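You operate a simulated robot arm through the tools that you are given. There is no shell and no other tool.

The job below is to be done with a simulated robot arm. You get a single attempt, and the scene is never put back.

JOB
Press the silver sleeve into the green housing with the lever press.
Fine: grey plate to SLEEVE, knob to FREE; at the end lever up, plate out, the housing still on it.

Only the result counts: the job must be done as asked and must still hold three seconds after the hand-in. Knocking over, shifting, dropping, spilling or breaking anything else fails it.

ROBOT AND FRAMES
A 6-joint arm with a four-finger gripper, fixed in place. Base frame: the origin is at the foot of the arm, x ahead of it, y to its left, z up; the work surface is at about z = 905. Lengths are in mm, angles in degrees, forces in N, time in s.
With the tool pointing down near the work surface it reaches from about 120 to 660 mm from the base axis. Its first joint turns from -166.0 to 166.0 degrees. Payload 3.43 kg.
The TCP is the grasp point between the finger pads, 30 mm short of the fingertips. In the tool frame z runs along the fingers and y along their closing line. The gripper opens to 120 mm. The gripper's body begins 85 mm behind the TCP.
Orientation is told as [roll, pitch, yaw] about the base's x, y, z axes, in that order, counted from this pose: with the fingers straight down and closing along the base's y, the tool's x points along the base's -x, its y along +y and its z along -z.

CONTROLS
- The arm moves only by the tool play_rows. Its arguments are lists of equal length, an entry for each row: "angular": the turn, a rotation vector about the tool's x, y, z in degrees, a list of three; "dp": the shift along the tool's x, y, z in mm, a list of three; "hand": the opening, from 0 (shut) to 1 (fully open). In form: {"angular": [[rx, ry, rz], ...], "dp": [[x, y, z], ...], "hand": [hand, ...]}. A call has 1 to 20 rows; each row shifts and turns the commanded pose from where the row before left it, along the tool's axes as they then stand. Each row takes 0.2 s and may step no farther than 50 mm and 8.6 degrees from the row before; otherwise, or with a gripper value out of range, the whole call is refused. A pose out of reach is approached as far as the arm can. The call stops where the force on the tool passes 90 N (or 10 N more than at its start, if that is more) or the arm is blocked; 0.2 s more then pass. Each finger halts on what it meets, pressing with about 30 N; the grip force reading is that of the motor and also rises with nothing between the fingers. The clock runs only during rows and for 0.2 s after the last one: add rows that do not move to give the fingers time. It gives the time, the measured TCP pose, the force on the tool (base axes), the opening and the grip force at its end, in the units of the frame above (readings bear some noise), with the torque about the TCP (base axes, N m) and any sound that the robot's microphone picked up.
- Cameras (640 x 400 px; columns grow to the right, rows downward): "scene" is fixed at [220.2, -646.6, 1498]; the picture's right is [0.93, -0.37, 0.00], its down [-0.12, -0.30, -0.95] and it looks along [0.35, 0.88, -0.32] (base axes); focal length 330 px, centre (320, 200). "wrist" rides on the gripper at [71, -17, -121] in the tool frame; the picture's right is [0.23, 0.97, 0.00], its down [-0.81, 0.19, -0.55] and it looks along [-0.54, 0.13, 0.83] (tool axes); focal length 275 px, centre (320, 200). There is no depth. A picture from a camera that has moved, and an enlarged one, comes with that camera's place and axes in the base frame and with its lens. The place of the scene camera against the robot may be out by one fixed shift of up to 12 mm in any direction.
- capture(camera): a new picture of that camera. No time passes.
- move_column(by): slides the trunk up (or, below 0, down) by that many mm; the arm rides with it, the base frame stays. It gives what a move gives, with no picture.
- inspect(camera, box): a new picture of the part [left, top, right, bottom] of that camera's present view, enlarged. No time passes.
- job_done(): hands the job in; it is judged then, once.

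Places have to be worked out from the pictures, the camera data and where the tool is seen. Open the gripper and draw the arm clear of the work before you hand the job in, unless the task says otherwise.

The tools are called by a JSON object that holds its "fn" and its "kwargs". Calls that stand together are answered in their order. play_rows: Moves the arm, as the interface text tells. Its arguments: {"type":"object","properties":{"angular":{"type":"array"},"dp":{"type":"array"},"hand":{"type":"array"}},"required":["angular","dp","hand"]} The other tools are called the same way: move_column (by) slides the trunk up or down; capture (camera) takes a picture; inspect (camera, box) takes an enlarged picture of a part of a camera's view; job_done () hands the job in.

At the start:

```text
time_s: 0.0
tool_pos: [428.1, 341.3, 1406.9]
orientation: [0.0, 0.1, 0.1]
force: [-0.4, -0.9, 1.1]
wrist_torque: [0.02, 0.0, 0.0]
grip_width: 119.9
grasp_force: 0.1
trunk travel left (down, up): [-375.0, 65.0]
```

scene: 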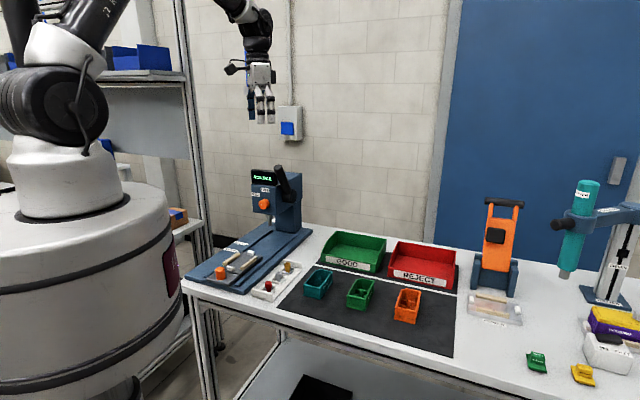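
wrist: 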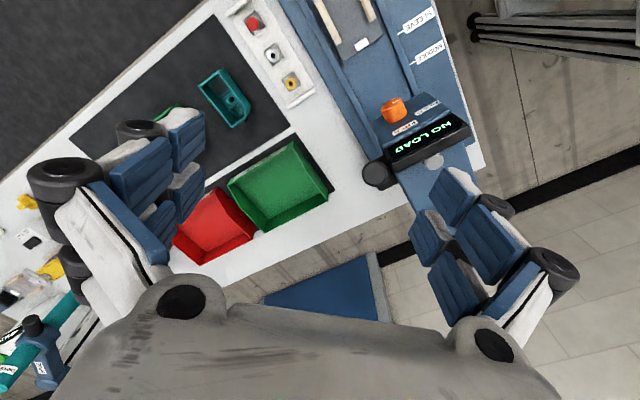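

I start by looking closer at the press, the housings and the small tray in both cameras.

{"fn": "inspect", "kwargs": {"camera": "scene", "box": [170, 150, 330, 310]}}

{"fn": "inspect", "kwargs": {"camera": "scene", "box": [240, 160, 310, 230]}}

{"fn": "inspect", "kwargs": {"camera": "scene", "box": [180, 220, 320, 310]}}

{"fn": "inspect", "kwargs": {"camera": "scene", "box": [280, 230, 460, 350]}}

{"fn": "inspect", "kwargs": {"camera": "wrist", "box": [180, 0, 500, 200]}}

```text
2.50 times, centred on (250, 230) of scene
camera zoom: at [220.2, -646.6, 1498.0], right [0.93, -0.37, 0.0], down [-0.12, -0.3, -0.95], along [0.35, 0.88, -0.32], focal length 824 px, centre (495, 125)
```

zoom: 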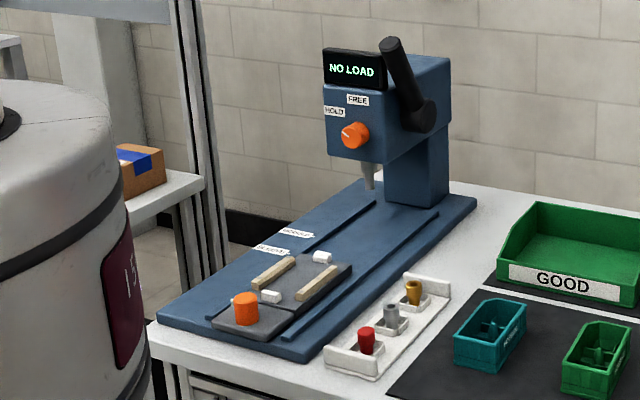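

```text
5.71 times, centred on (275, 195) of scene
camera zoom: at [220.2, -646.6, 1498.0], right [0.93, -0.37, 0.0], down [-0.12, -0.3, -0.95], along [0.35, 0.88, -0.32], focal length 1883 px, centre (577, 229)
```

zoom: 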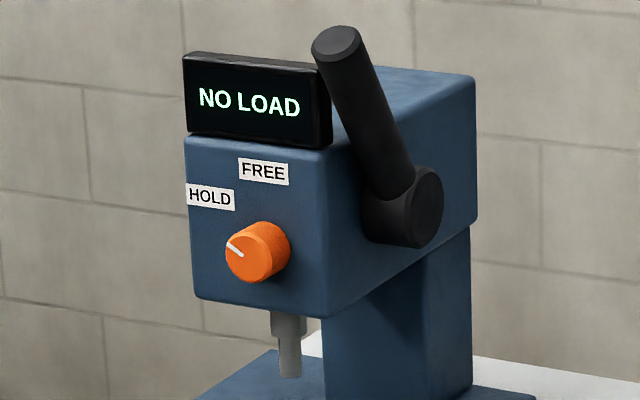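

```text
4.44 times, centred on (250, 265) of scene
camera zoom: at [220.2, -646.6, 1498.0], right [0.93, -0.37, 0.0], down [-0.12, -0.3, -0.95], along [0.35, 0.88, -0.32], focal length 1465 px, centre (631, -89)
```

zoom: 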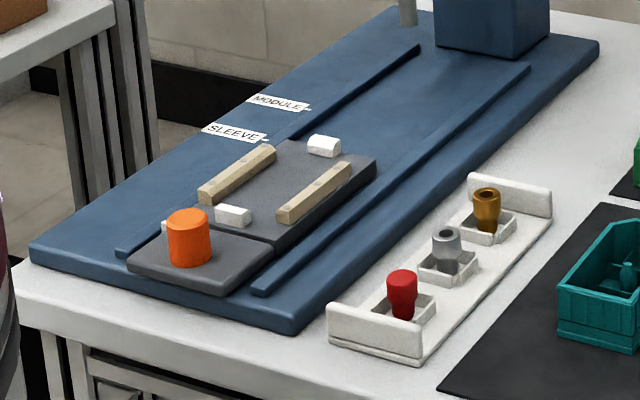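

```text
3.33 times, centred on (370, 290) of scene
camera zoom: at [220.2, -646.6, 1498.0], right [0.93, -0.37, 0.0], down [-0.12, -0.3, -0.95], along [0.35, 0.88, -0.32], focal length 1099 px, centre (153, -100)
```

zoom: 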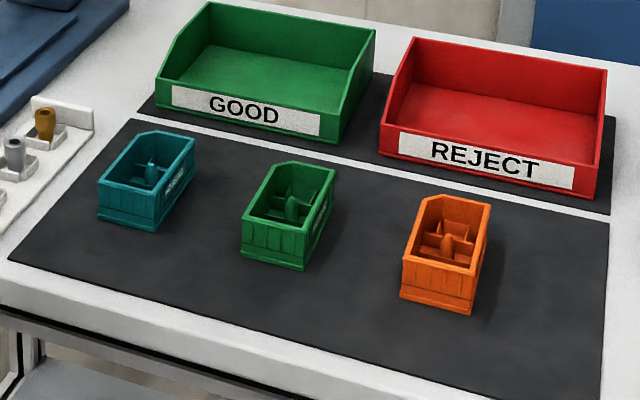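

```text
2.00 times, centred on (340, 100) of wrist
camera zoom: at [356.9, 323.8, 1526.5], right [-0.23, 0.97, 0.0], down [0.81, 0.19, 0.55], along [0.54, 0.13, -0.83], focal length 551 px, centre (280, 400)
```

zoom: 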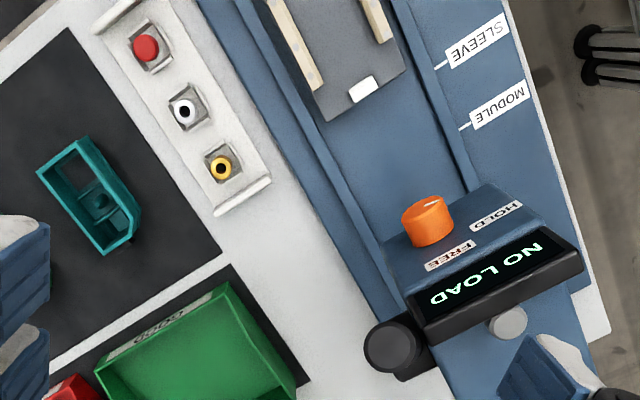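

The press stands at roughly 45° in xy facing the arm, its plate is pulled out, and the knob points to HOLD. I move the camera above the green housing to see its inside.

{"fn": "play_rows", "kwargs": {"angular": [[0, 0, 0], [0, 0, 0], [0, 0, 0], [0, 0, 0], [0, 0, 0], [0, 0, 0], [0, 0, 0], [0, 0, 0], [0, 0, 0]], "dp": [[-14.7, -29, 28.6], [-14.7, -29, 28.6], [-14.7, -29, 28.6], [-14.7, -29, 28.6], [-14.7, -29, 28.6], [-14.7, -29, 28.6], [-14.7, -29, 28.6], [-14.7, -29, 28.6], [-14.7, -29, 28.6]], "hand": [1, 1, 1, 1, 1, 1, 1, 1, 1]}}

{"fn": "capture", "kwargs": {"camera": "wrist"}}

{"fn": "capture", "kwargs": {"camera": "scene"}}

```text
time_s: 2.0
tool_pos: [558.5, 78.9, 1148.5]
orientation: [0.0, 0.1, 0.0]
force: [0.2, 0.1, -0.1]
wrist_torque: [0.04, 0.03, -0.02]
grip_width: 120.1
grasp_force: 0.1
trunk travel left (down, up): [-375.0, 65.0]
```

```text
taken
camera wrist: at [487.8, 63.0, 1268.6], right [-0.23, 0.97, 0.0], down [0.81, 0.19, 0.55], along [0.54, 0.13, -0.83], focal length 275 px, centre (320, 200)
```

wrist: 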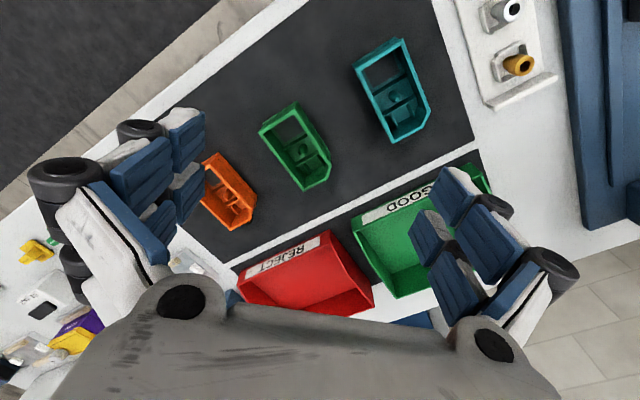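

```text
taken
```

scene: 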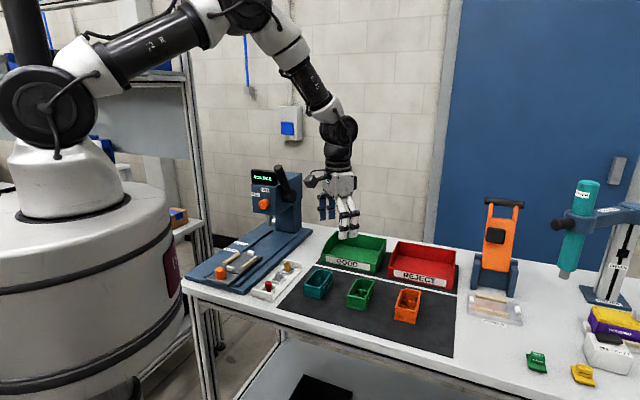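

The green housing sits near (633, 66). I enlarge it and the sleeve tray.

{"fn": "inspect", "kwargs": {"camera": "wrist", "box": [240, 80, 350, 200]}}

{"fn": "inspect", "kwargs": {"camera": "wrist", "box": [340, 20, 450, 160]}}

{"fn": "inspect", "kwargs": {"camera": "scene", "box": [335, 265, 385, 320]}}

```text
3.33 times, centred on (295, 140) of wrist
camera zoom: at [487.8, 63.0, 1268.6], right [-0.23, 0.97, 0.0], down [0.81, 0.19, 0.55], along [0.54, 0.13, -0.83], focal length 918 px, centre (403, 400)
```

zoom: 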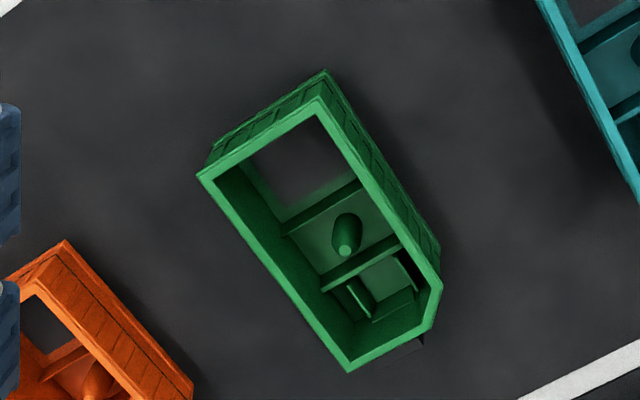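

```text
2.86 times, centred on (395, 90) of wrist
camera zoom: at [487.8, 63.0, 1268.6], right [-0.23, 0.97, 0.0], down [0.81, 0.19, 0.55], along [0.54, 0.13, -0.83], focal length 786 px, centre (106, 514)
```

zoom: 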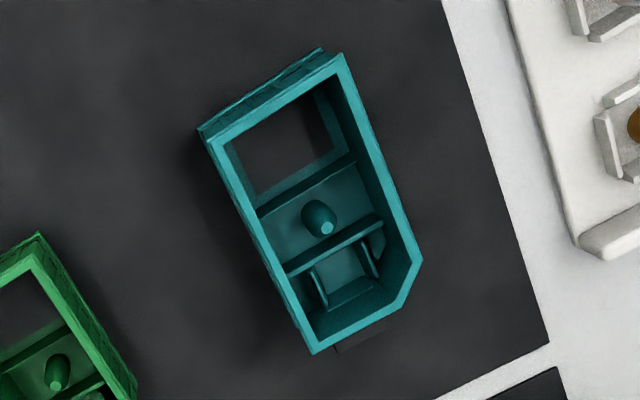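

```text
7.27 times, centred on (360, 292) of scene
camera zoom: at [220.2, -646.6, 1498.0], right [0.93, -0.37, 0.0], down [-0.12, -0.3, -0.95], along [0.35, 0.88, -0.32], focal length 2397 px, centre (29, -473)
```

zoom: 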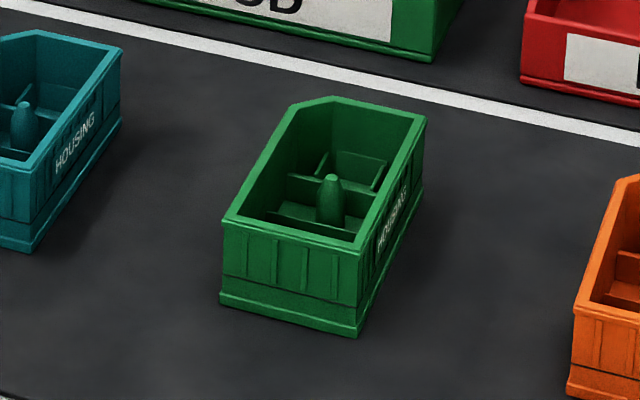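

The housing holds an upright tapered peg; the sleeve goes over it. The housing lies at about 45° with its chamfered end away from the arm. I now turn the tool 45° and look at the plate nest.

{"fn": "play_rows", "kwargs": {"angular": [[0, 0, -7.5], [0, 0, -7.5], [0, 0, -7.5], [0, 0, -7.5], [0, 0, -7.5], [0, 0, -7.5], [0, 0, 0], [0, 0, 0], [0, 0, 0], [0, 0, 0], [0, 0, 0], [0, 0, 0], [0, 0, 0], [0, 0, 0]], "dp": [[0, 0, -8], [0, 0, -8], [0, 0, -8], [0, 0, -8], [0, 0, -8], [0, 0, -10], [3.3, 42.4, 0], [3.3, 42.4, 0], [3.3, 42.4, 0], [3.3, 42.4, 0], [3.3, 42.4, 0], [3.3, 42.4, 0], [3.3, 42.4, 0], [3.3, 42.4, 0]], "hand": [1, 1, 1, 1, 1, 1, 1, 1, 1, 1, 1, 1, 1, 1]}}

{"fn": "capture", "kwargs": {"camera": "wrist"}}

```text
time_s: 5.0
tool_pos: [299.2, 301.6, 1199.2]
orientation: [-0.1, 0.0, 45.1]
force: [-1.0, 0.4, 0.6]
wrist_torque: [-0.04, -0.08, -0.01]
grip_width: 119.8
grasp_force: 0.1
trunk travel left (down, up): [-375.0, 65.0]
```

```text
taken
camera wrist: at [260.9, 239.4, 1319.4], right [-0.85, 0.53, 0.0], down [0.44, 0.71, 0.55], along [0.29, 0.47, -0.83], focal length 275 px, centre (320, 200)
```

wrist: 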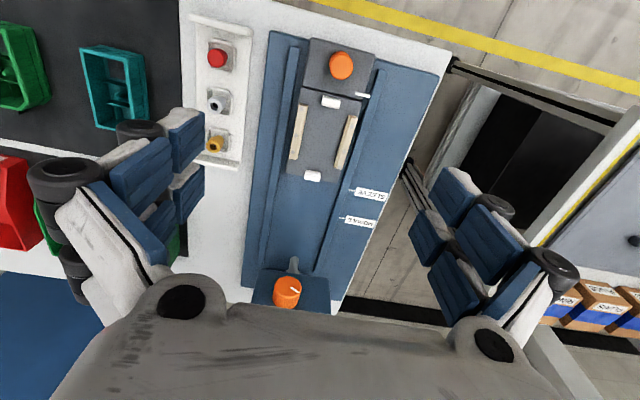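

The nest is well visible. I enlarge the plate, marks and tray.

{"fn": "inspect", "kwargs": {"camera": "wrist", "box": [270, 30, 400, 130]}}

{"fn": "inspect", "kwargs": {"camera": "wrist", "box": [240, 130, 400, 320]}}

{"fn": "inspect", "kwargs": {"camera": "wrist", "box": [180, 30, 260, 180]}}

{"fn": "inspect", "kwargs": {"camera": "wrist", "box": [280, 120, 400, 200]}}

```text
4.00 times, centred on (335, 80) of wrist
camera zoom: at [260.9, 239.4, 1319.4], right [-0.85, 0.53, 0.0], down [0.44, 0.71, 0.55], along [0.29, 0.47, -0.83], focal length 1101 px, centre (260, 680)
```

zoom: 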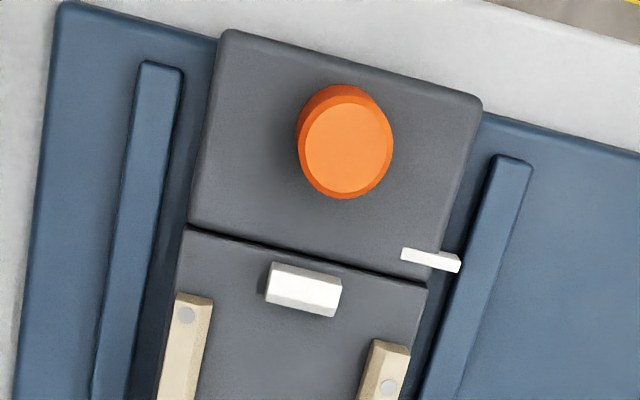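

```text
2.11 times, centred on (320, 225) of wrist
camera zoom: at [260.9, 239.4, 1319.4], right [-0.85, 0.53, 0.0], down [0.44, 0.71, 0.55], along [0.29, 0.47, -0.83], focal length 580 px, centre (320, 147)
```

zoom: 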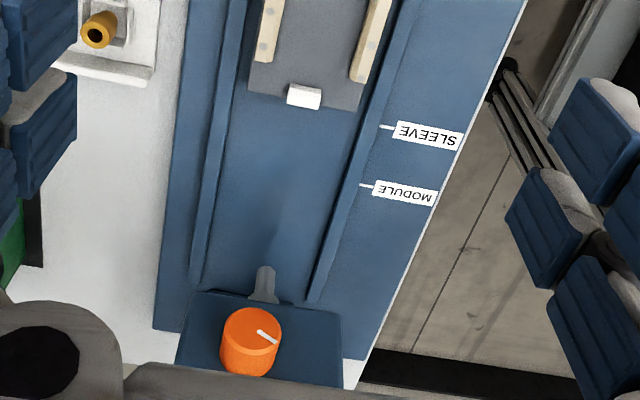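

```text
2.67 times, centred on (220, 105) of wrist
camera zoom: at [260.9, 239.4, 1319.4], right [-0.85, 0.53, 0.0], down [0.44, 0.71, 0.55], along [0.29, 0.47, -0.83], focal length 734 px, centre (587, 453)
```

zoom: 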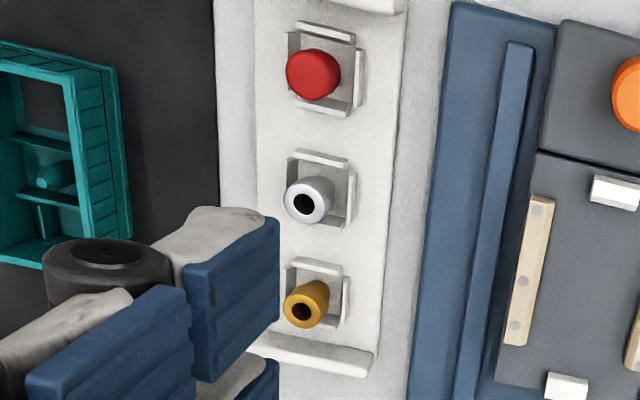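

```text
5.00 times, centred on (340, 160) of wrist
camera zoom: at [260.9, 239.4, 1319.4], right [-0.85, 0.53, 0.0], down [0.44, 0.71, 0.55], along [0.29, 0.47, -0.83], focal length 1376 px, centre (220, 400)
```

zoom: 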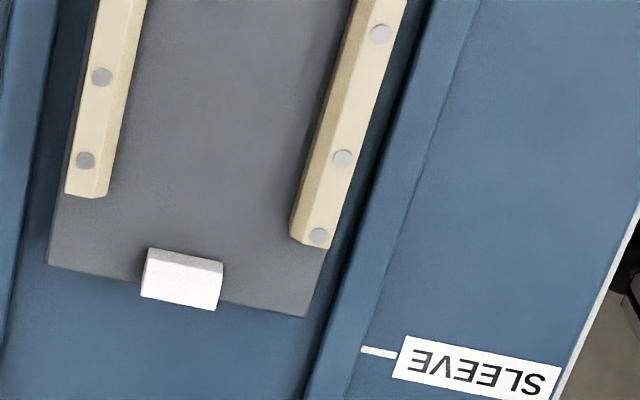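

Heights and positions come out: sleeve top near (438, 252, 940), slide axis about 45.6°. I go closer over the silver sleeve for a precise view.

{"fn": "play_rows", "kwargs": {"angular": [[0, 0, 0], [0, 0, 0], [0, 0, 0], [0, 0, 0], [0, 0, 0], [0, 0, 0]], "dp": [[-12, -21.9, 30], [-12, -21.9, 30], [-12, -21.9, 30], [-12, -21.9, 30], [-12, -21.9, 30], [-12, -21.9, 30]], "hand": [1, 1, 1, 1, 1, 1]}}

{"fn": "capture", "kwargs": {"camera": "wrist"}}

{"fn": "inspect", "kwargs": {"camera": "wrist", "box": [240, 30, 400, 200]}}

{"fn": "inspect", "kwargs": {"camera": "scene", "box": [245, 250, 305, 305]}}

```text
time_s: 6.4
tool_pos: [445.4, 258.1, 1018.1]
orientation: [0.1, 0.0, 45.0]
force: [-0.3, -0.6, -0.6]
wrist_torque: [-0.02, 0.04, 0.0]
grip_width: 120.0
grasp_force: 0.0
trunk travel left (down, up): [-375.0, 65.0]
```

```text
taken
camera wrist: at [406.8, 194.8, 1137.8], right [-0.85, 0.53, 0.0], down [0.44, 0.71, 0.55], along [0.29, 0.47, -0.83], focal length 275 px, centre (320, 200)
```

wrist: 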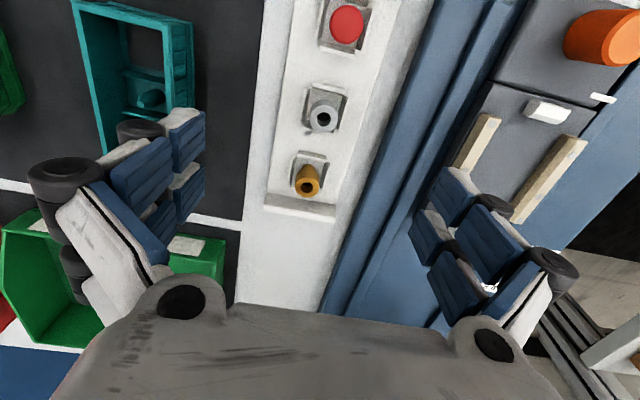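

```text
2.35 times, centred on (320, 115) of wrist
camera zoom: at [406.8, 194.8, 1137.8], right [-0.85, 0.53, 0.0], down [0.44, 0.71, 0.55], along [0.29, 0.47, -0.83], focal length 648 px, centre (320, 400)
```

zoom: 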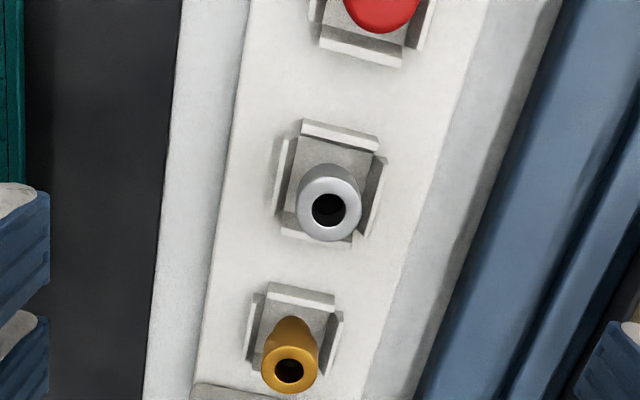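

```text
7.27 times, centred on (275, 278) of scene
camera zoom: at [220.2, -646.6, 1498.0], right [0.93, -0.37, 0.0], down [-0.12, -0.3, -0.95], along [0.35, 0.88, -0.32], focal length 2397 px, centre (647, -364)
```

zoom: 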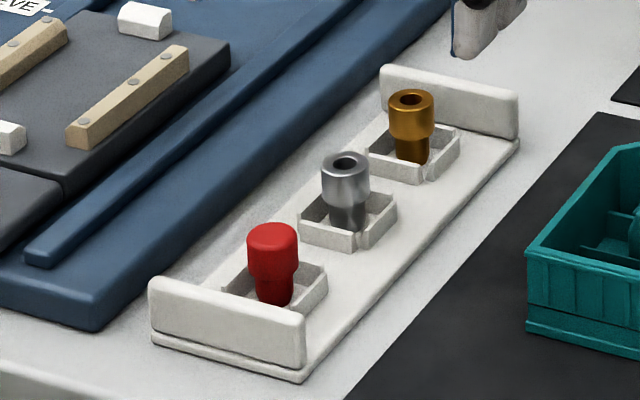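

The sleeve has a wide collar on top (about 20 mm) with a narrower neck below, hole about 10 mm. Next I look closely into the green housing from above.

{"fn": "play_rows", "kwargs": {"angular": [[0, 0, 0], [0, 0, 0], [0, 0, 0], [0, 0, 0], [0, 0, 0], [0, 0, 0]], "dp": [[0, -44.8, -6.7], [0, -44.8, -6.7], [0, -44.8, -6.7], [0, -44.8, -6.7], [0, -44.8, -6.7], [0, -44.8, -6.7]], "hand": [1, 1, 1, 1, 1, 1]}}

{"fn": "capture", "kwargs": {"camera": "wrist"}}

{"fn": "inspect", "kwargs": {"camera": "wrist", "box": [240, 60, 400, 210]}}

```text
time_s: 7.8
tool_pos: [636.6, 66.8, 1059.7]
orientation: [0.2, 0.0, 45.0]
force: [0.5, -0.6, 0.6]
wrist_torque: [0.04, 0.01, -0.02]
grip_width: 120.0
grasp_force: 0.0
trunk travel left (down, up): [-375.0, 65.0]
```

```text
taken
camera wrist: at [597.7, 4.9, 1179.3], right [-0.85, 0.53, 0.0], down [0.44, 0.71, 0.55], along [0.29, 0.47, -0.83], focal length 275 px, centre (320, 200)
```

wrist: 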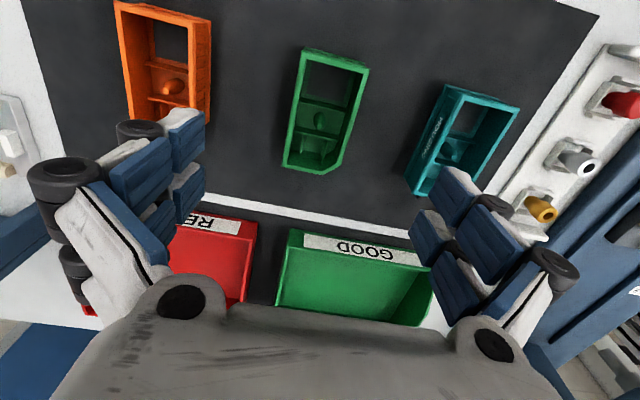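

```text
2.67 times, centred on (320, 135) of wrist
camera zoom: at [597.7, 4.9, 1179.3], right [-0.85, 0.53, 0.0], down [0.44, 0.71, 0.55], along [0.29, 0.47, -0.83], focal length 734 px, centre (320, 373)
```

zoom: 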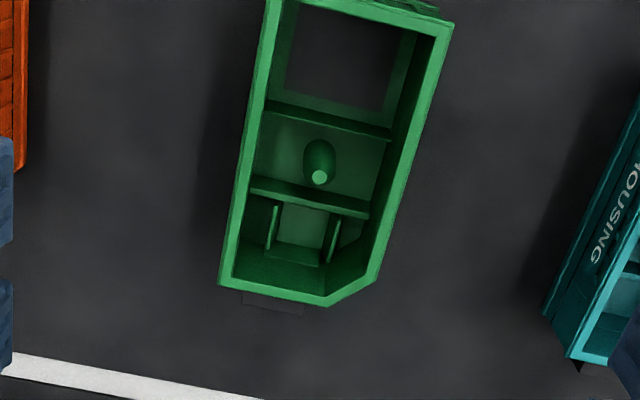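

Triangulated: housing rim z≈944, about 54 × 99 mm, at 45°, rectangle centre (636, 72), peg tip (642, 77, 934). I now take a low frontal look at the press to fix the ram, marks and lever.

{"fn": "play_rows", "kwargs": {"angular": [[0, 0, 0], [0, 0, 0], [0, 0, 0], [0, 0, 0], [0, 0, 0], [0, 0, 0], [0, 0, 0], [0, 0, 0], [0, -7.5, 0], [0, -7.5, 0], [0, -7.5, 0], [0, -7.5, 0]], "dp": [[1, 46, 0], [1, 46, 0], [1, 46, 0], [1, 46, 0], [1, 46, 0], [1, 46, 0], [1, 46, 0], [1, 46, 0], [0, 0, 0], [0, 0, 0], [0, 0, 0], [0, 0, 0]], "hand": [1, 1, 1, 1, 1, 1, 1, 1, 1, 1, 1, 1]}}

{"fn": "capture", "kwargs": {"camera": "wrist"}}

{"fn": "inspect", "kwargs": {"camera": "wrist", "box": [200, 20, 420, 300]}}

```text
time_s: 10.4
tool_pos: [368.6, 322.8, 1060.3]
orientation: [0.0, -30.0, 44.9]
force: [0.4, 0.7, 0.2]
wrist_torque: [0.0, -0.04, 0.0]
grip_width: 120.0
grasp_force: 0.0
trunk travel left (down, up): [-375.0, 65.0]
```

```text
taken
camera wrist: at [295.0, 225.4, 1127.2], right [-0.83, 0.55, -0.12], down [0.16, 0.44, 0.88], along [0.53, 0.71, -0.45], focal length 275 px, centre (320, 200)
```

wrist: 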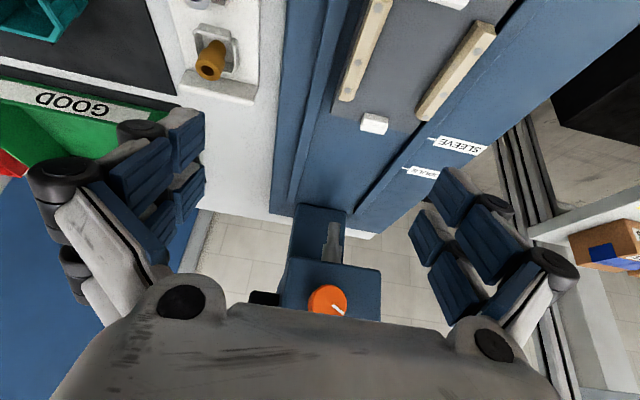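

```text
1.43 times, centred on (310, 160) of wrist
camera zoom: at [295.0, 225.4, 1127.2], right [-0.83, 0.55, -0.12], down [0.16, 0.44, 0.88], along [0.53, 0.71, -0.45], focal length 393 px, centre (334, 257)
```

zoom: 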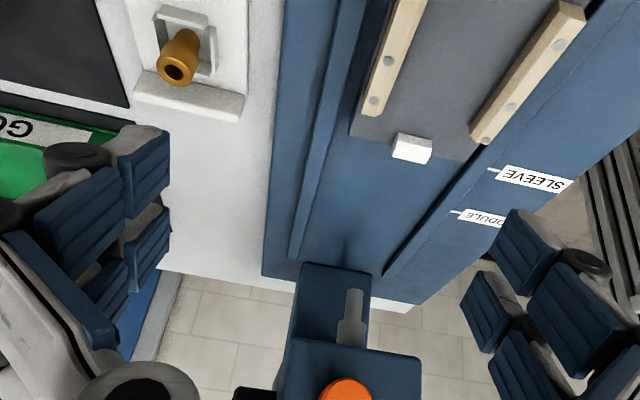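

Ram tip comes out near (472, 501, 994). I return upright and look at the nest straight from close above to measure stops, rails and pointer.

{"fn": "play_rows", "kwargs": {"angular": [[0, 7.5, 0], [0, 7.5, 0], [0, 7.5, 0], [0, 7.5, 0], [0, 0, 0], [0, 0, 0]], "dp": [[0, 0, 0], [0, 0, 0], [0, 0, 0], [0, 0, 0], [-7, 27, 0], [-7, 27, 0]], "hand": [1, 1, 1, 1, 1, 1]}}

{"fn": "capture", "kwargs": {"camera": "wrist"}}

{"fn": "inspect", "kwargs": {"camera": "wrist", "box": [240, 0, 400, 100]}}

{"fn": "inspect", "kwargs": {"camera": "wrist", "box": [240, 100, 400, 200]}}

```text
time_s: 11.8
tool_pos: [342.3, 370.4, 1058.3]
orientation: [0.0, 0.0, 45.0]
force: [0.2, -0.2, -0.4]
wrist_torque: [-0.03, 0.0, -0.03]
grip_width: 120.1
grasp_force: 0.1
trunk travel left (down, up): [-375.0, 65.0]
```

```text
taken
camera wrist: at [303.6, 309.1, 1178.0], right [-0.85, 0.53, 0.0], down [0.44, 0.71, 0.55], along [0.29, 0.47, -0.83], focal length 275 px, centre (320, 200)
```

wrist: 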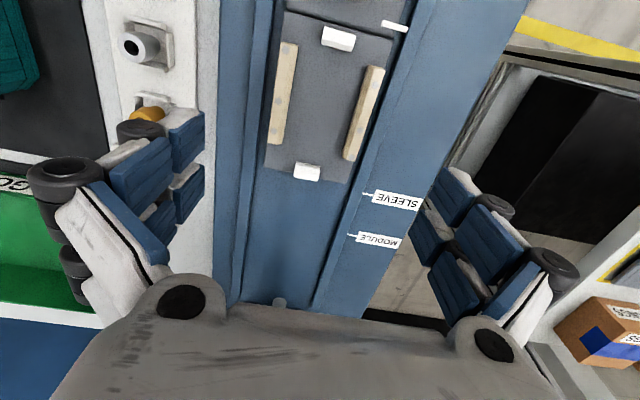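

```text
4.00 times, centred on (320, 50) of wrist
camera zoom: at [303.6, 309.1, 1178.0], right [-0.85, 0.53, 0.0], down [0.44, 0.71, 0.55], along [0.29, 0.47, -0.83], focal length 1101 px, centre (320, 800)
```

zoom: 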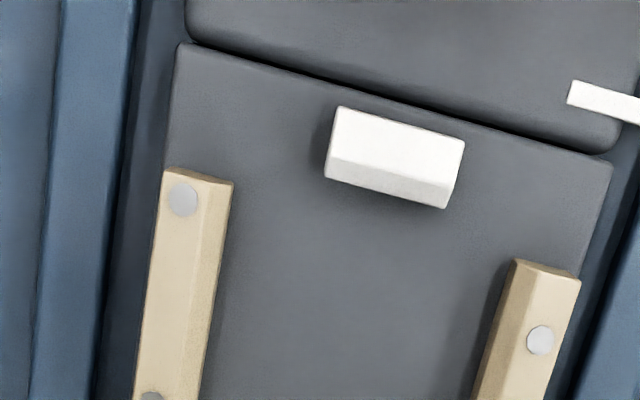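

```text
4.00 times, centred on (320, 150) of wrist
camera zoom: at [303.6, 309.1, 1178.0], right [-0.85, 0.53, 0.0], down [0.44, 0.71, 0.55], along [0.29, 0.47, -0.83], focal length 1101 px, centre (320, 400)
```

zoom: 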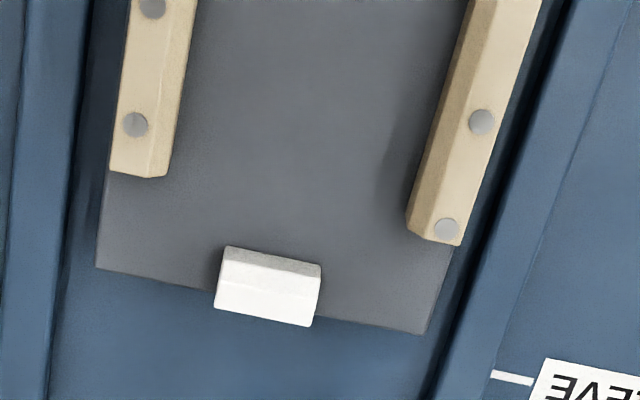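

I take a second view of the nest from farther back, for parallax on the heights.

{"fn": "play_rows", "kwargs": {"angular": [[0, 0, 0], [0, 0, 0], [0, 0, 0]], "dp": [[43.3, 0, 0], [43.3, 0, 0], [43.3, 0, 0]], "hand": [1, 1, 1]}}

{"fn": "capture", "kwargs": {"camera": "wrist"}}

{"fn": "inspect", "kwargs": {"camera": "wrist", "box": [240, 80, 400, 180]}}

{"fn": "inspect", "kwargs": {"camera": "wrist", "box": [260, 160, 420, 260]}}

```text
time_s: 12.6
tool_pos: [248.9, 277.1, 1060.8]
orientation: [0.0, -0.1, 45.0]
force: [-0.8, -0.2, 0.4]
wrist_torque: [-0.02, -0.03, 0.02]
grip_width: 120.0
grasp_force: 0.0
trunk travel left (down, up): [-375.0, 65.0]
```

```text
taken
camera wrist: at [210.3, 216.0, 1180.3], right [-0.85, 0.53, 0.0], down [0.44, 0.71, 0.55], along [0.29, 0.47, -0.83], focal length 275 px, centre (320, 200)
```

wrist: 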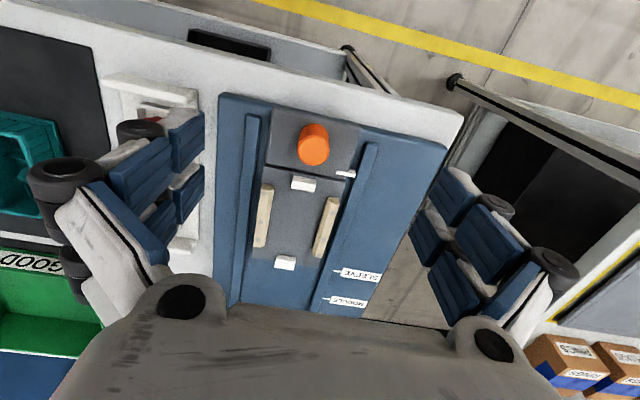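

```text
4.00 times, centred on (320, 130) of wrist
camera zoom: at [210.3, 216.0, 1180.3], right [-0.85, 0.53, 0.0], down [0.44, 0.71, 0.55], along [0.29, 0.47, -0.83], focal length 1101 px, centre (320, 480)
```

zoom: 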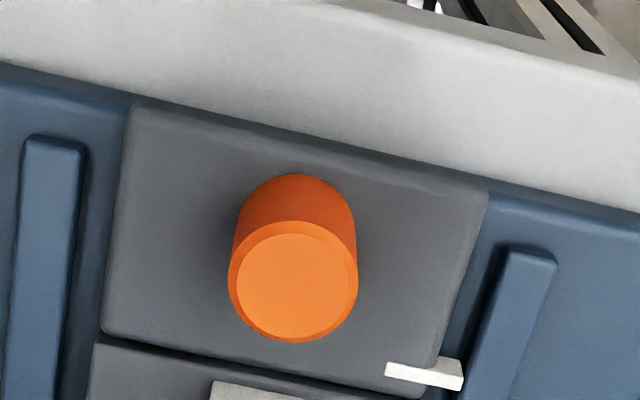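

```text
4.00 times, centred on (340, 210) of wrist
camera zoom: at [210.3, 216.0, 1180.3], right [-0.85, 0.53, 0.0], down [0.44, 0.71, 0.55], along [0.29, 0.47, -0.83], focal length 1101 px, centre (240, 160)
```

zoom: 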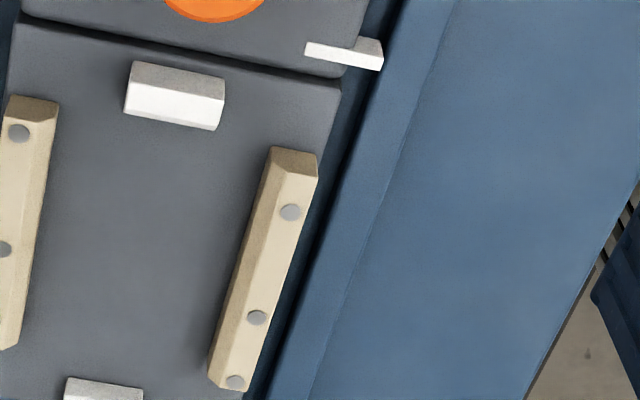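

Measured in the 45° press frame: nest a∈[451, 555], centreline n≈20.5, pointer travel to SLEEVE ≈158 mm, ram at a≈688. I must understand the housing's seats, so I zoom hard on the housings, sleeves and nest from the scene camera.

{"fn": "inspect", "kwargs": {"camera": "scene", "box": [344, 272, 376, 292]}}

{"fn": "inspect", "kwargs": {"camera": "scene", "box": [302, 264, 334, 284]}}

{"fn": "inspect", "kwargs": {"camera": "scene", "box": [260, 256, 300, 296]}}

{"fn": "inspect", "kwargs": {"camera": "scene", "box": [470, 285, 530, 330]}}

{"fn": "inspect", "kwargs": {"camera": "scene", "box": [510, 300, 640, 390]}}

```text
16.00 times, centred on (360, 282) of scene
camera zoom: at [220.2, -646.6, 1498.0], right [0.93, -0.37, 0.0], down [-0.12, -0.3, -0.95], along [0.35, 0.88, -0.32], focal length 5274 px, centre (-320, -1112)
```

zoom: 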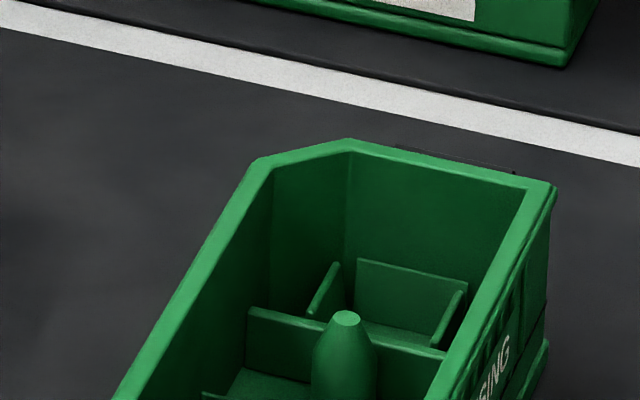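

```text
16.00 times, centred on (318, 274) of scene
camera zoom: at [220.2, -646.6, 1498.0], right [0.93, -0.37, 0.0], down [-0.12, -0.3, -0.95], along [0.35, 0.88, -0.32], focal length 5274 px, centre (352, -984)
```

zoom: 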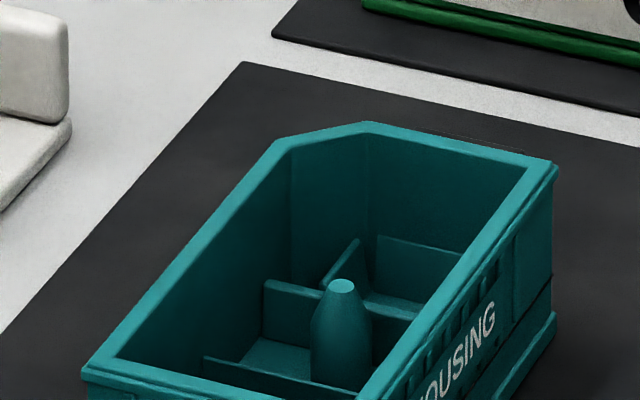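

```text
10.00 times, centred on (280, 276) of scene
camera zoom: at [220.2, -646.6, 1498.0], right [0.93, -0.37, 0.0], down [-0.12, -0.3, -0.95], along [0.35, 0.88, -0.32], focal length 3296 px, centre (720, -560)
```

zoom: 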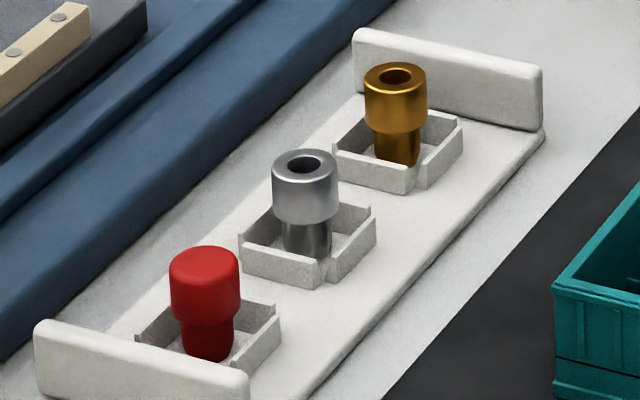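

```text
8.89 times, centred on (500, 308) of scene
camera zoom: at [220.2, -646.6, 1498.0], right [0.93, -0.37, 0.0], down [-0.12, -0.3, -0.95], along [0.35, 0.88, -0.32], focal length 2930 px, centre (-1280, -756)
```

zoom: 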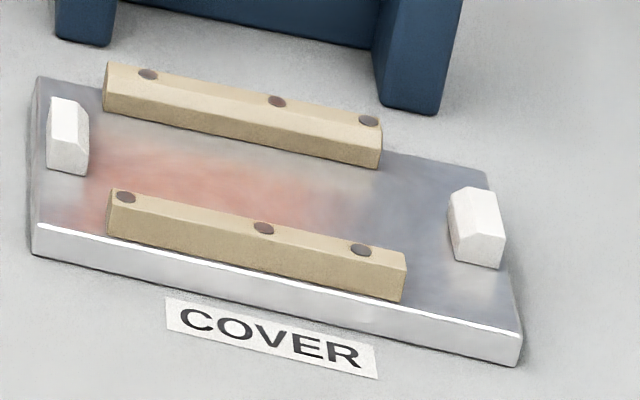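

```text
4.44 times, centred on (575, 345) of scene
camera zoom: at [220.2, -646.6, 1498.0], right [0.93, -0.37, 0.0], down [-0.12, -0.3, -0.95], along [0.35, 0.88, -0.32], focal length 1465 px, centre (-813, -444)
```

zoom: 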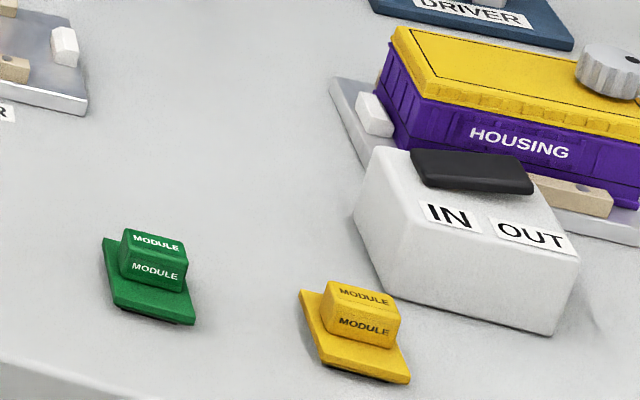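

The modules clearly fit the rectangular bay and the sleeve fits the peg; I need the station marks exactly. I zoom on labels, pointer and ram from the present pose.

{"fn": "inspect", "kwargs": {"camera": "wrist", "box": [316, 250, 388, 310]}}

{"fn": "inspect", "kwargs": {"camera": "wrist", "box": [220, 160, 360, 310]}}

{"fn": "inspect", "kwargs": {"camera": "scene", "box": [200, 220, 300, 290]}}

{"fn": "inspect", "kwargs": {"camera": "scene", "box": [250, 205, 320, 250]}}

```text
6.67 times, centred on (352, 280) of wrist
camera zoom: at [210.3, 216.0, 1180.3], right [-0.85, 0.53, 0.0], down [0.44, 0.71, 0.55], along [0.29, 0.47, -0.83], focal length 1835 px, centre (107, -333)
```

zoom: 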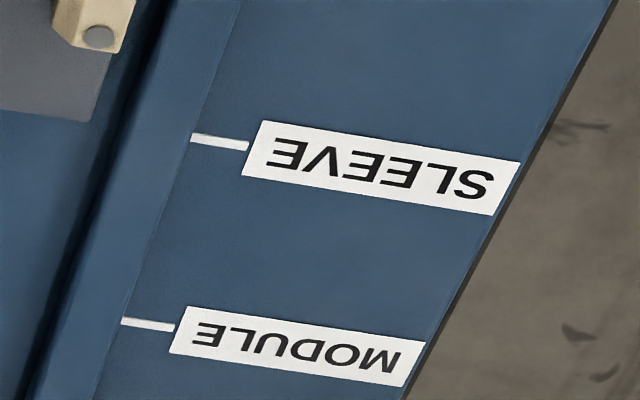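

```text
2.67 times, centred on (290, 235) of wrist
camera zoom: at [210.3, 216.0, 1180.3], right [-0.85, 0.53, 0.0], down [0.44, 0.71, 0.55], along [0.29, 0.47, -0.83], focal length 734 px, centre (400, 107)
```

zoom: 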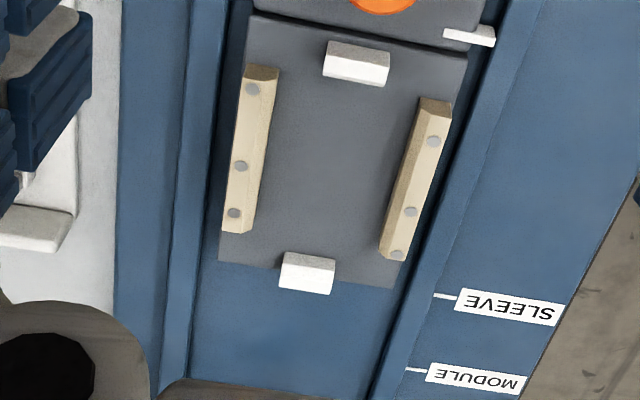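

```text
5.71 times, centred on (250, 255) of scene
camera zoom: at [220.2, -646.6, 1498.0], right [0.93, -0.37, 0.0], down [-0.12, -0.3, -0.95], along [0.35, 0.88, -0.32], focal length 1883 px, centre (720, -114)
```

zoom: 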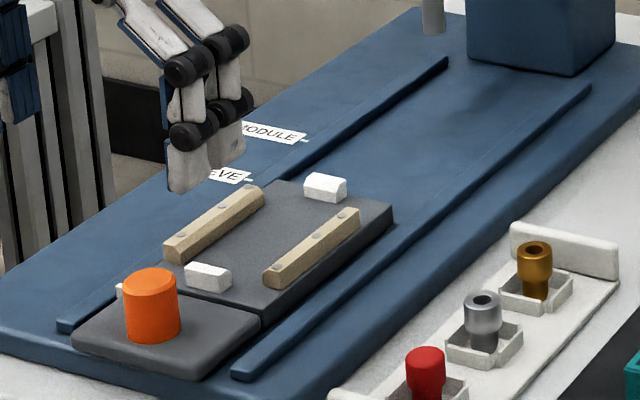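

```text
8.89 times, centred on (285, 228) of scene
camera zoom: at [220.2, -646.6, 1498.0], right [0.93, -0.37, 0.0], down [-0.12, -0.3, -0.95], along [0.35, 0.88, -0.32], focal length 2930 px, centre (631, -44)
```

zoom: 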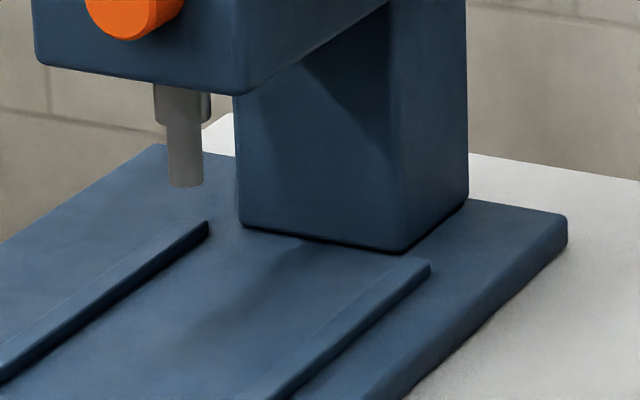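

I check the finished sample product and the housing interior again at high zoom, to decide where the sleeve belongs.

{"fn": "inspect", "kwargs": {"camera": "scene", "box": [576, 290, 640, 350]}}

{"fn": "inspect", "kwargs": {"camera": "scene", "box": [392, 284, 428, 310]}}

{"fn": "inspect", "kwargs": {"camera": "scene", "box": [350, 276, 370, 290]}}

{"fn": "inspect", "kwargs": {"camera": "scene", "box": [440, 180, 640, 330]}}

```text
6.67 times, centred on (608, 320) of scene
camera zoom: at [220.2, -646.6, 1498.0], right [0.93, -0.37, 0.0], down [-0.12, -0.3, -0.95], along [0.35, 0.88, -0.32], focal length 2197 px, centre (-1600, -600)
```

zoom: 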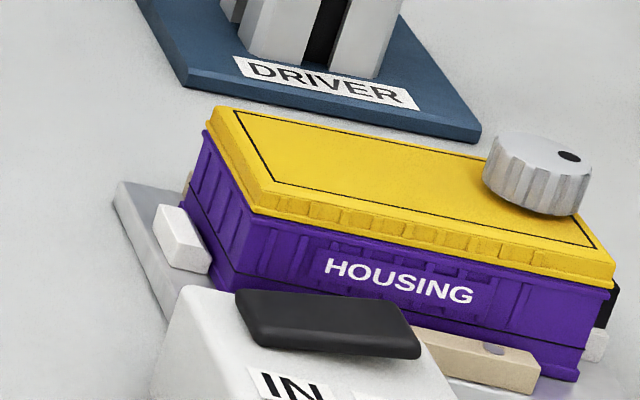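

```text
15.38 times, centred on (410, 297) of scene
camera zoom: at [220.2, -646.6, 1498.0], right [0.93, -0.37, 0.0], down [-0.12, -0.3, -0.95], along [0.35, 0.88, -0.32], focal length 5071 px, centre (-1065, -1292)
```

zoom: 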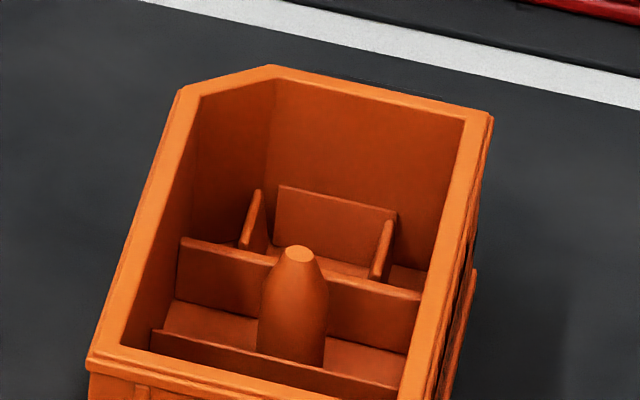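

```text
16.00 times, centred on (360, 283) of scene
camera zoom: at [220.2, -646.6, 1498.0], right [0.93, -0.37, 0.0], down [-0.12, -0.3, -0.95], along [0.35, 0.88, -0.32], focal length 5274 px, centre (-320, -1128)
```

zoom: 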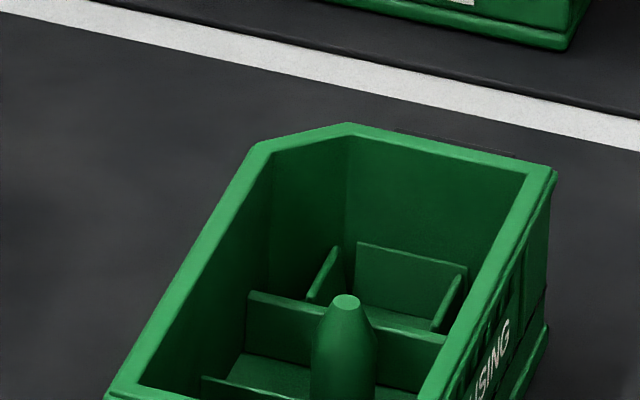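

```text
2.67 times, centred on (540, 255) of scene
camera zoom: at [220.2, -646.6, 1498.0], right [0.93, -0.37, 0.0], down [-0.12, -0.3, -0.95], along [0.35, 0.88, -0.32], focal length 879 px, centre (-267, 53)
```

zoom: 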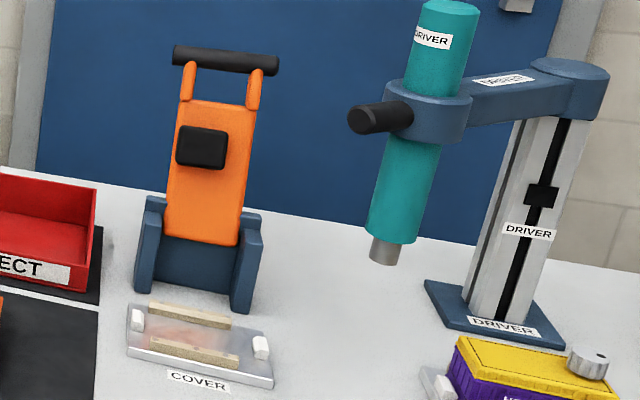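

The ram position decides the alignment, so I take a low, nearly horizontal frontal view (which also tests the pose for the knob).

{"fn": "play_rows", "kwargs": {"angular": [[0, 0, 0], [0, 0, 0], [0, 0, 0], [0, 0, 0], [0, -7.5, 0], [0, -7.5, 0], [0, -7.5, 0], [0, -7.5, 0], [0, -7.5, 0], [0, -7.5, 0], [0, -7.5, 0], [0, -7.5, 0], [0, -7.5, 0], [0, -7.5, 0]], "dp": [[-42, -12.2, 0], [-42, -12.2, 0], [-42, -12.2, 0], [-42, -12.2, 0], [0, 0, 0], [0, 0, 0], [0, 0, 0], [0, 0, 0], [0, 0, 0], [0, 0, 0], [0, 0, 0], [0, 0, 0], [0, 0, 0], [0, 0, 0]], "hand": [1, 1, 1, 1, 1, 1, 1, 1, 1, 1, 1, 1, 1, 1]}}

{"fn": "capture", "kwargs": {"camera": "wrist"}}

{"fn": "capture", "kwargs": {"camera": "scene"}}

```text
time_s: 15.6
tool_pos: [403.6, 362.9, 1059.8]
orientation: [0.0, -75.1, 44.9]
force: [-0.7, -0.5, 0.7]
wrist_torque: [-0.02, 0.02, 0.02]
grip_width: 120.0
grasp_force: 0.0
trunk travel left (down, up): [-375.0, 65.0]
```

```text
taken
camera wrist: at [319.7, 256.7, 1020.9], right [-0.73, 0.65, -0.22], down [-0.37, -0.09, 0.93], along [0.58, 0.76, 0.31], focal length 275 px, centre (320, 200)
```

wrist: 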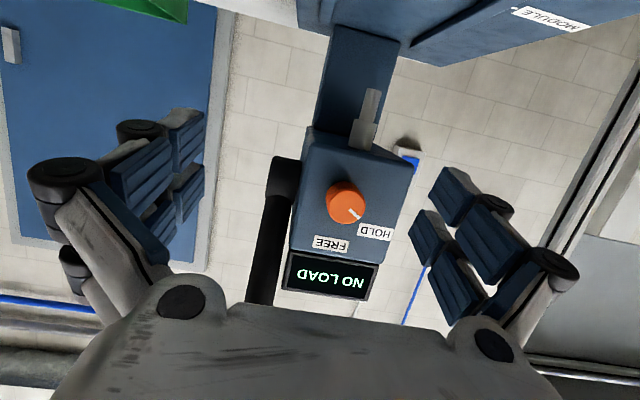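

```text
taken
```

scene: 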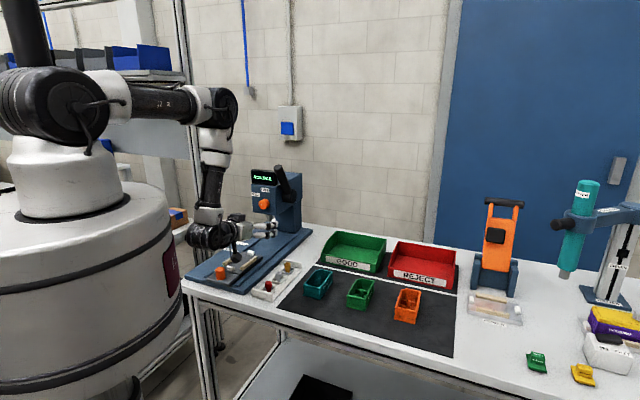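

{"fn": "inspect", "kwargs": {"camera": "wrist", "box": [320, 70, 420, 160]}}

{"fn": "inspect", "kwargs": {"camera": "wrist", "box": [240, 130, 430, 310]}}

{"fn": "inspect", "kwargs": {"camera": "scene", "box": [190, 180, 310, 290]}}

```text
4.44 times, centred on (370, 115) of wrist
camera zoom: at [319.7, 256.7, 1020.9], right [-0.73, 0.65, -0.22], down [-0.37, -0.09, 0.93], along [0.58, 0.76, 0.31], focal length 1224 px, centre (98, 578)
```

zoom: 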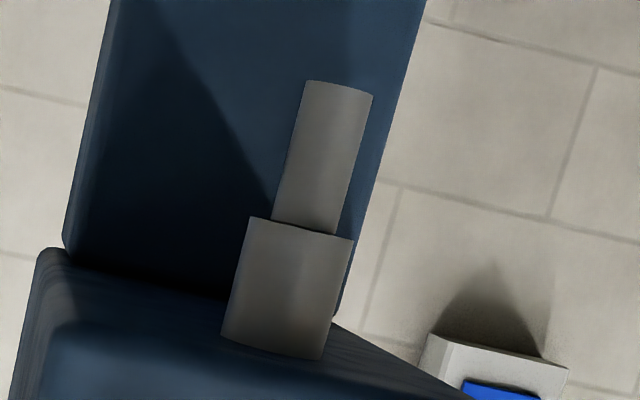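

```text
2.22 times, centred on (335, 220) of wrist
camera zoom: at [319.7, 256.7, 1020.9], right [-0.73, 0.65, -0.22], down [-0.37, -0.09, 0.93], along [0.58, 0.76, 0.31], focal length 612 px, centre (287, 156)
```

zoom: 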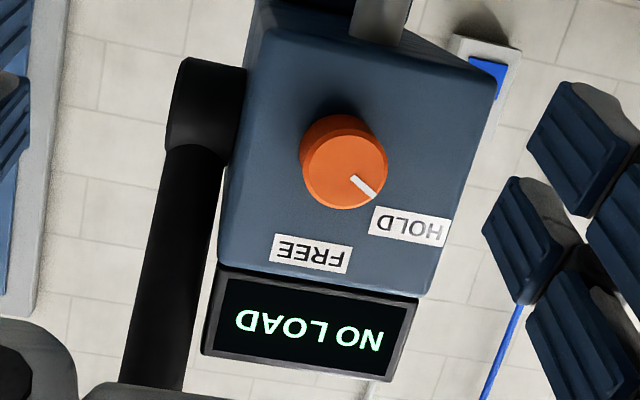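

```text
3.64 times, centred on (250, 235) of scene
camera zoom: at [220.2, -646.6, 1498.0], right [0.93, -0.37, 0.0], down [-0.12, -0.3, -0.95], along [0.35, 0.88, -0.32], focal length 1198 px, centre (574, 73)
```

zoom: 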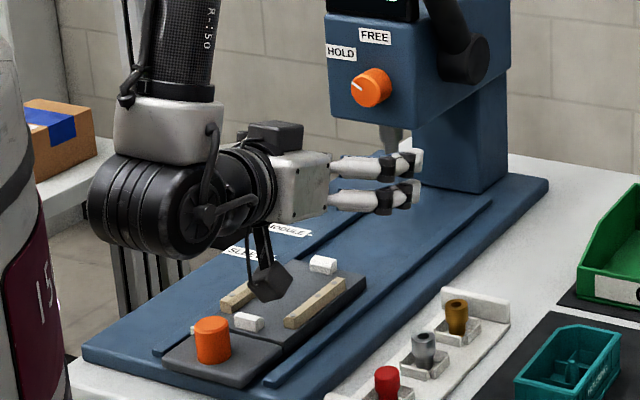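

Ram centre is at a≈695, n≈20, tip z≈993. With the pointer on SLEEVE, the ram stands over the far square pocket next to the chamfered end (MODULE puts it over the bay), and the sample product's knob also sits over that pocket. Since I am in front of the knob (face centre a≈634, n≈10, z≈1096), I align with it first.

{"fn": "play_rows", "kwargs": {"angular": [[0, -7.5, 0], [0, -7.4, 0], [0, 0, 0], [0, 0, 0], [0, 0, 0]], "dp": [[0, 0, 0], [0, 0, 0], [-18, 19.4, 10], [-18.2, 19.4, 10], [0, 0, 0]], "hand": [1, 0.9, 0.8, 0.6, 0.5]}}

{"fn": "capture", "kwargs": {"camera": "wrist"}}

{"fn": "inspect", "kwargs": {"camera": "scene", "box": [220, 160, 320, 250]}}

```text
time_s: 16.8
tool_pos: [389.7, 405.6, 1097.2]
orientation: [13.9, -89.9, 31.2]
force: [0.2, -0.3, 0.0]
wrist_torque: [-0.03, 0.0, 0.0]
grip_width: 63.1
grasp_force: 1.6
trunk travel left (down, up): [-375.0, 65.0]
```

```text
taken
camera wrist: at [316.7, 308.3, 1025.0], right [-0.69, 0.69, -0.23], down [-0.53, -0.25, 0.81], along [0.5, 0.68, 0.54], focal length 275 px, centre (320, 200)
```

wrist: 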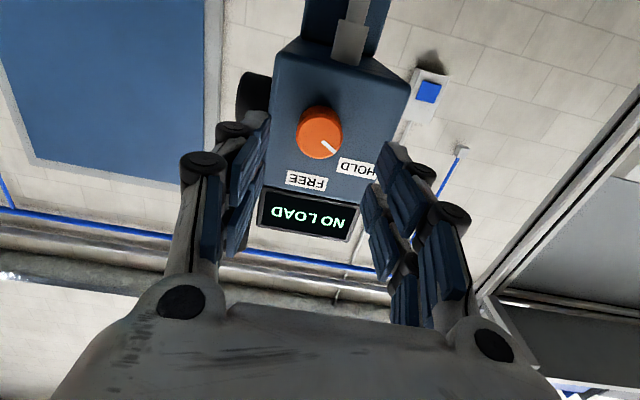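

```text
4.44 times, centred on (270, 205) of scene
camera zoom: at [220.2, -646.6, 1498.0], right [0.93, -0.37, 0.0], down [-0.12, -0.3, -0.95], along [0.35, 0.88, -0.32], focal length 1465 px, centre (542, 178)
```

zoom: 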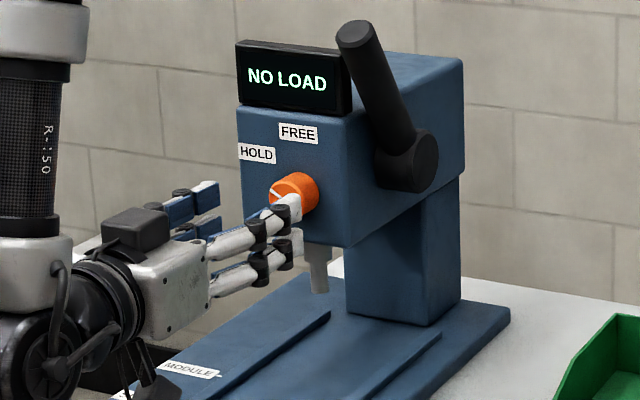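

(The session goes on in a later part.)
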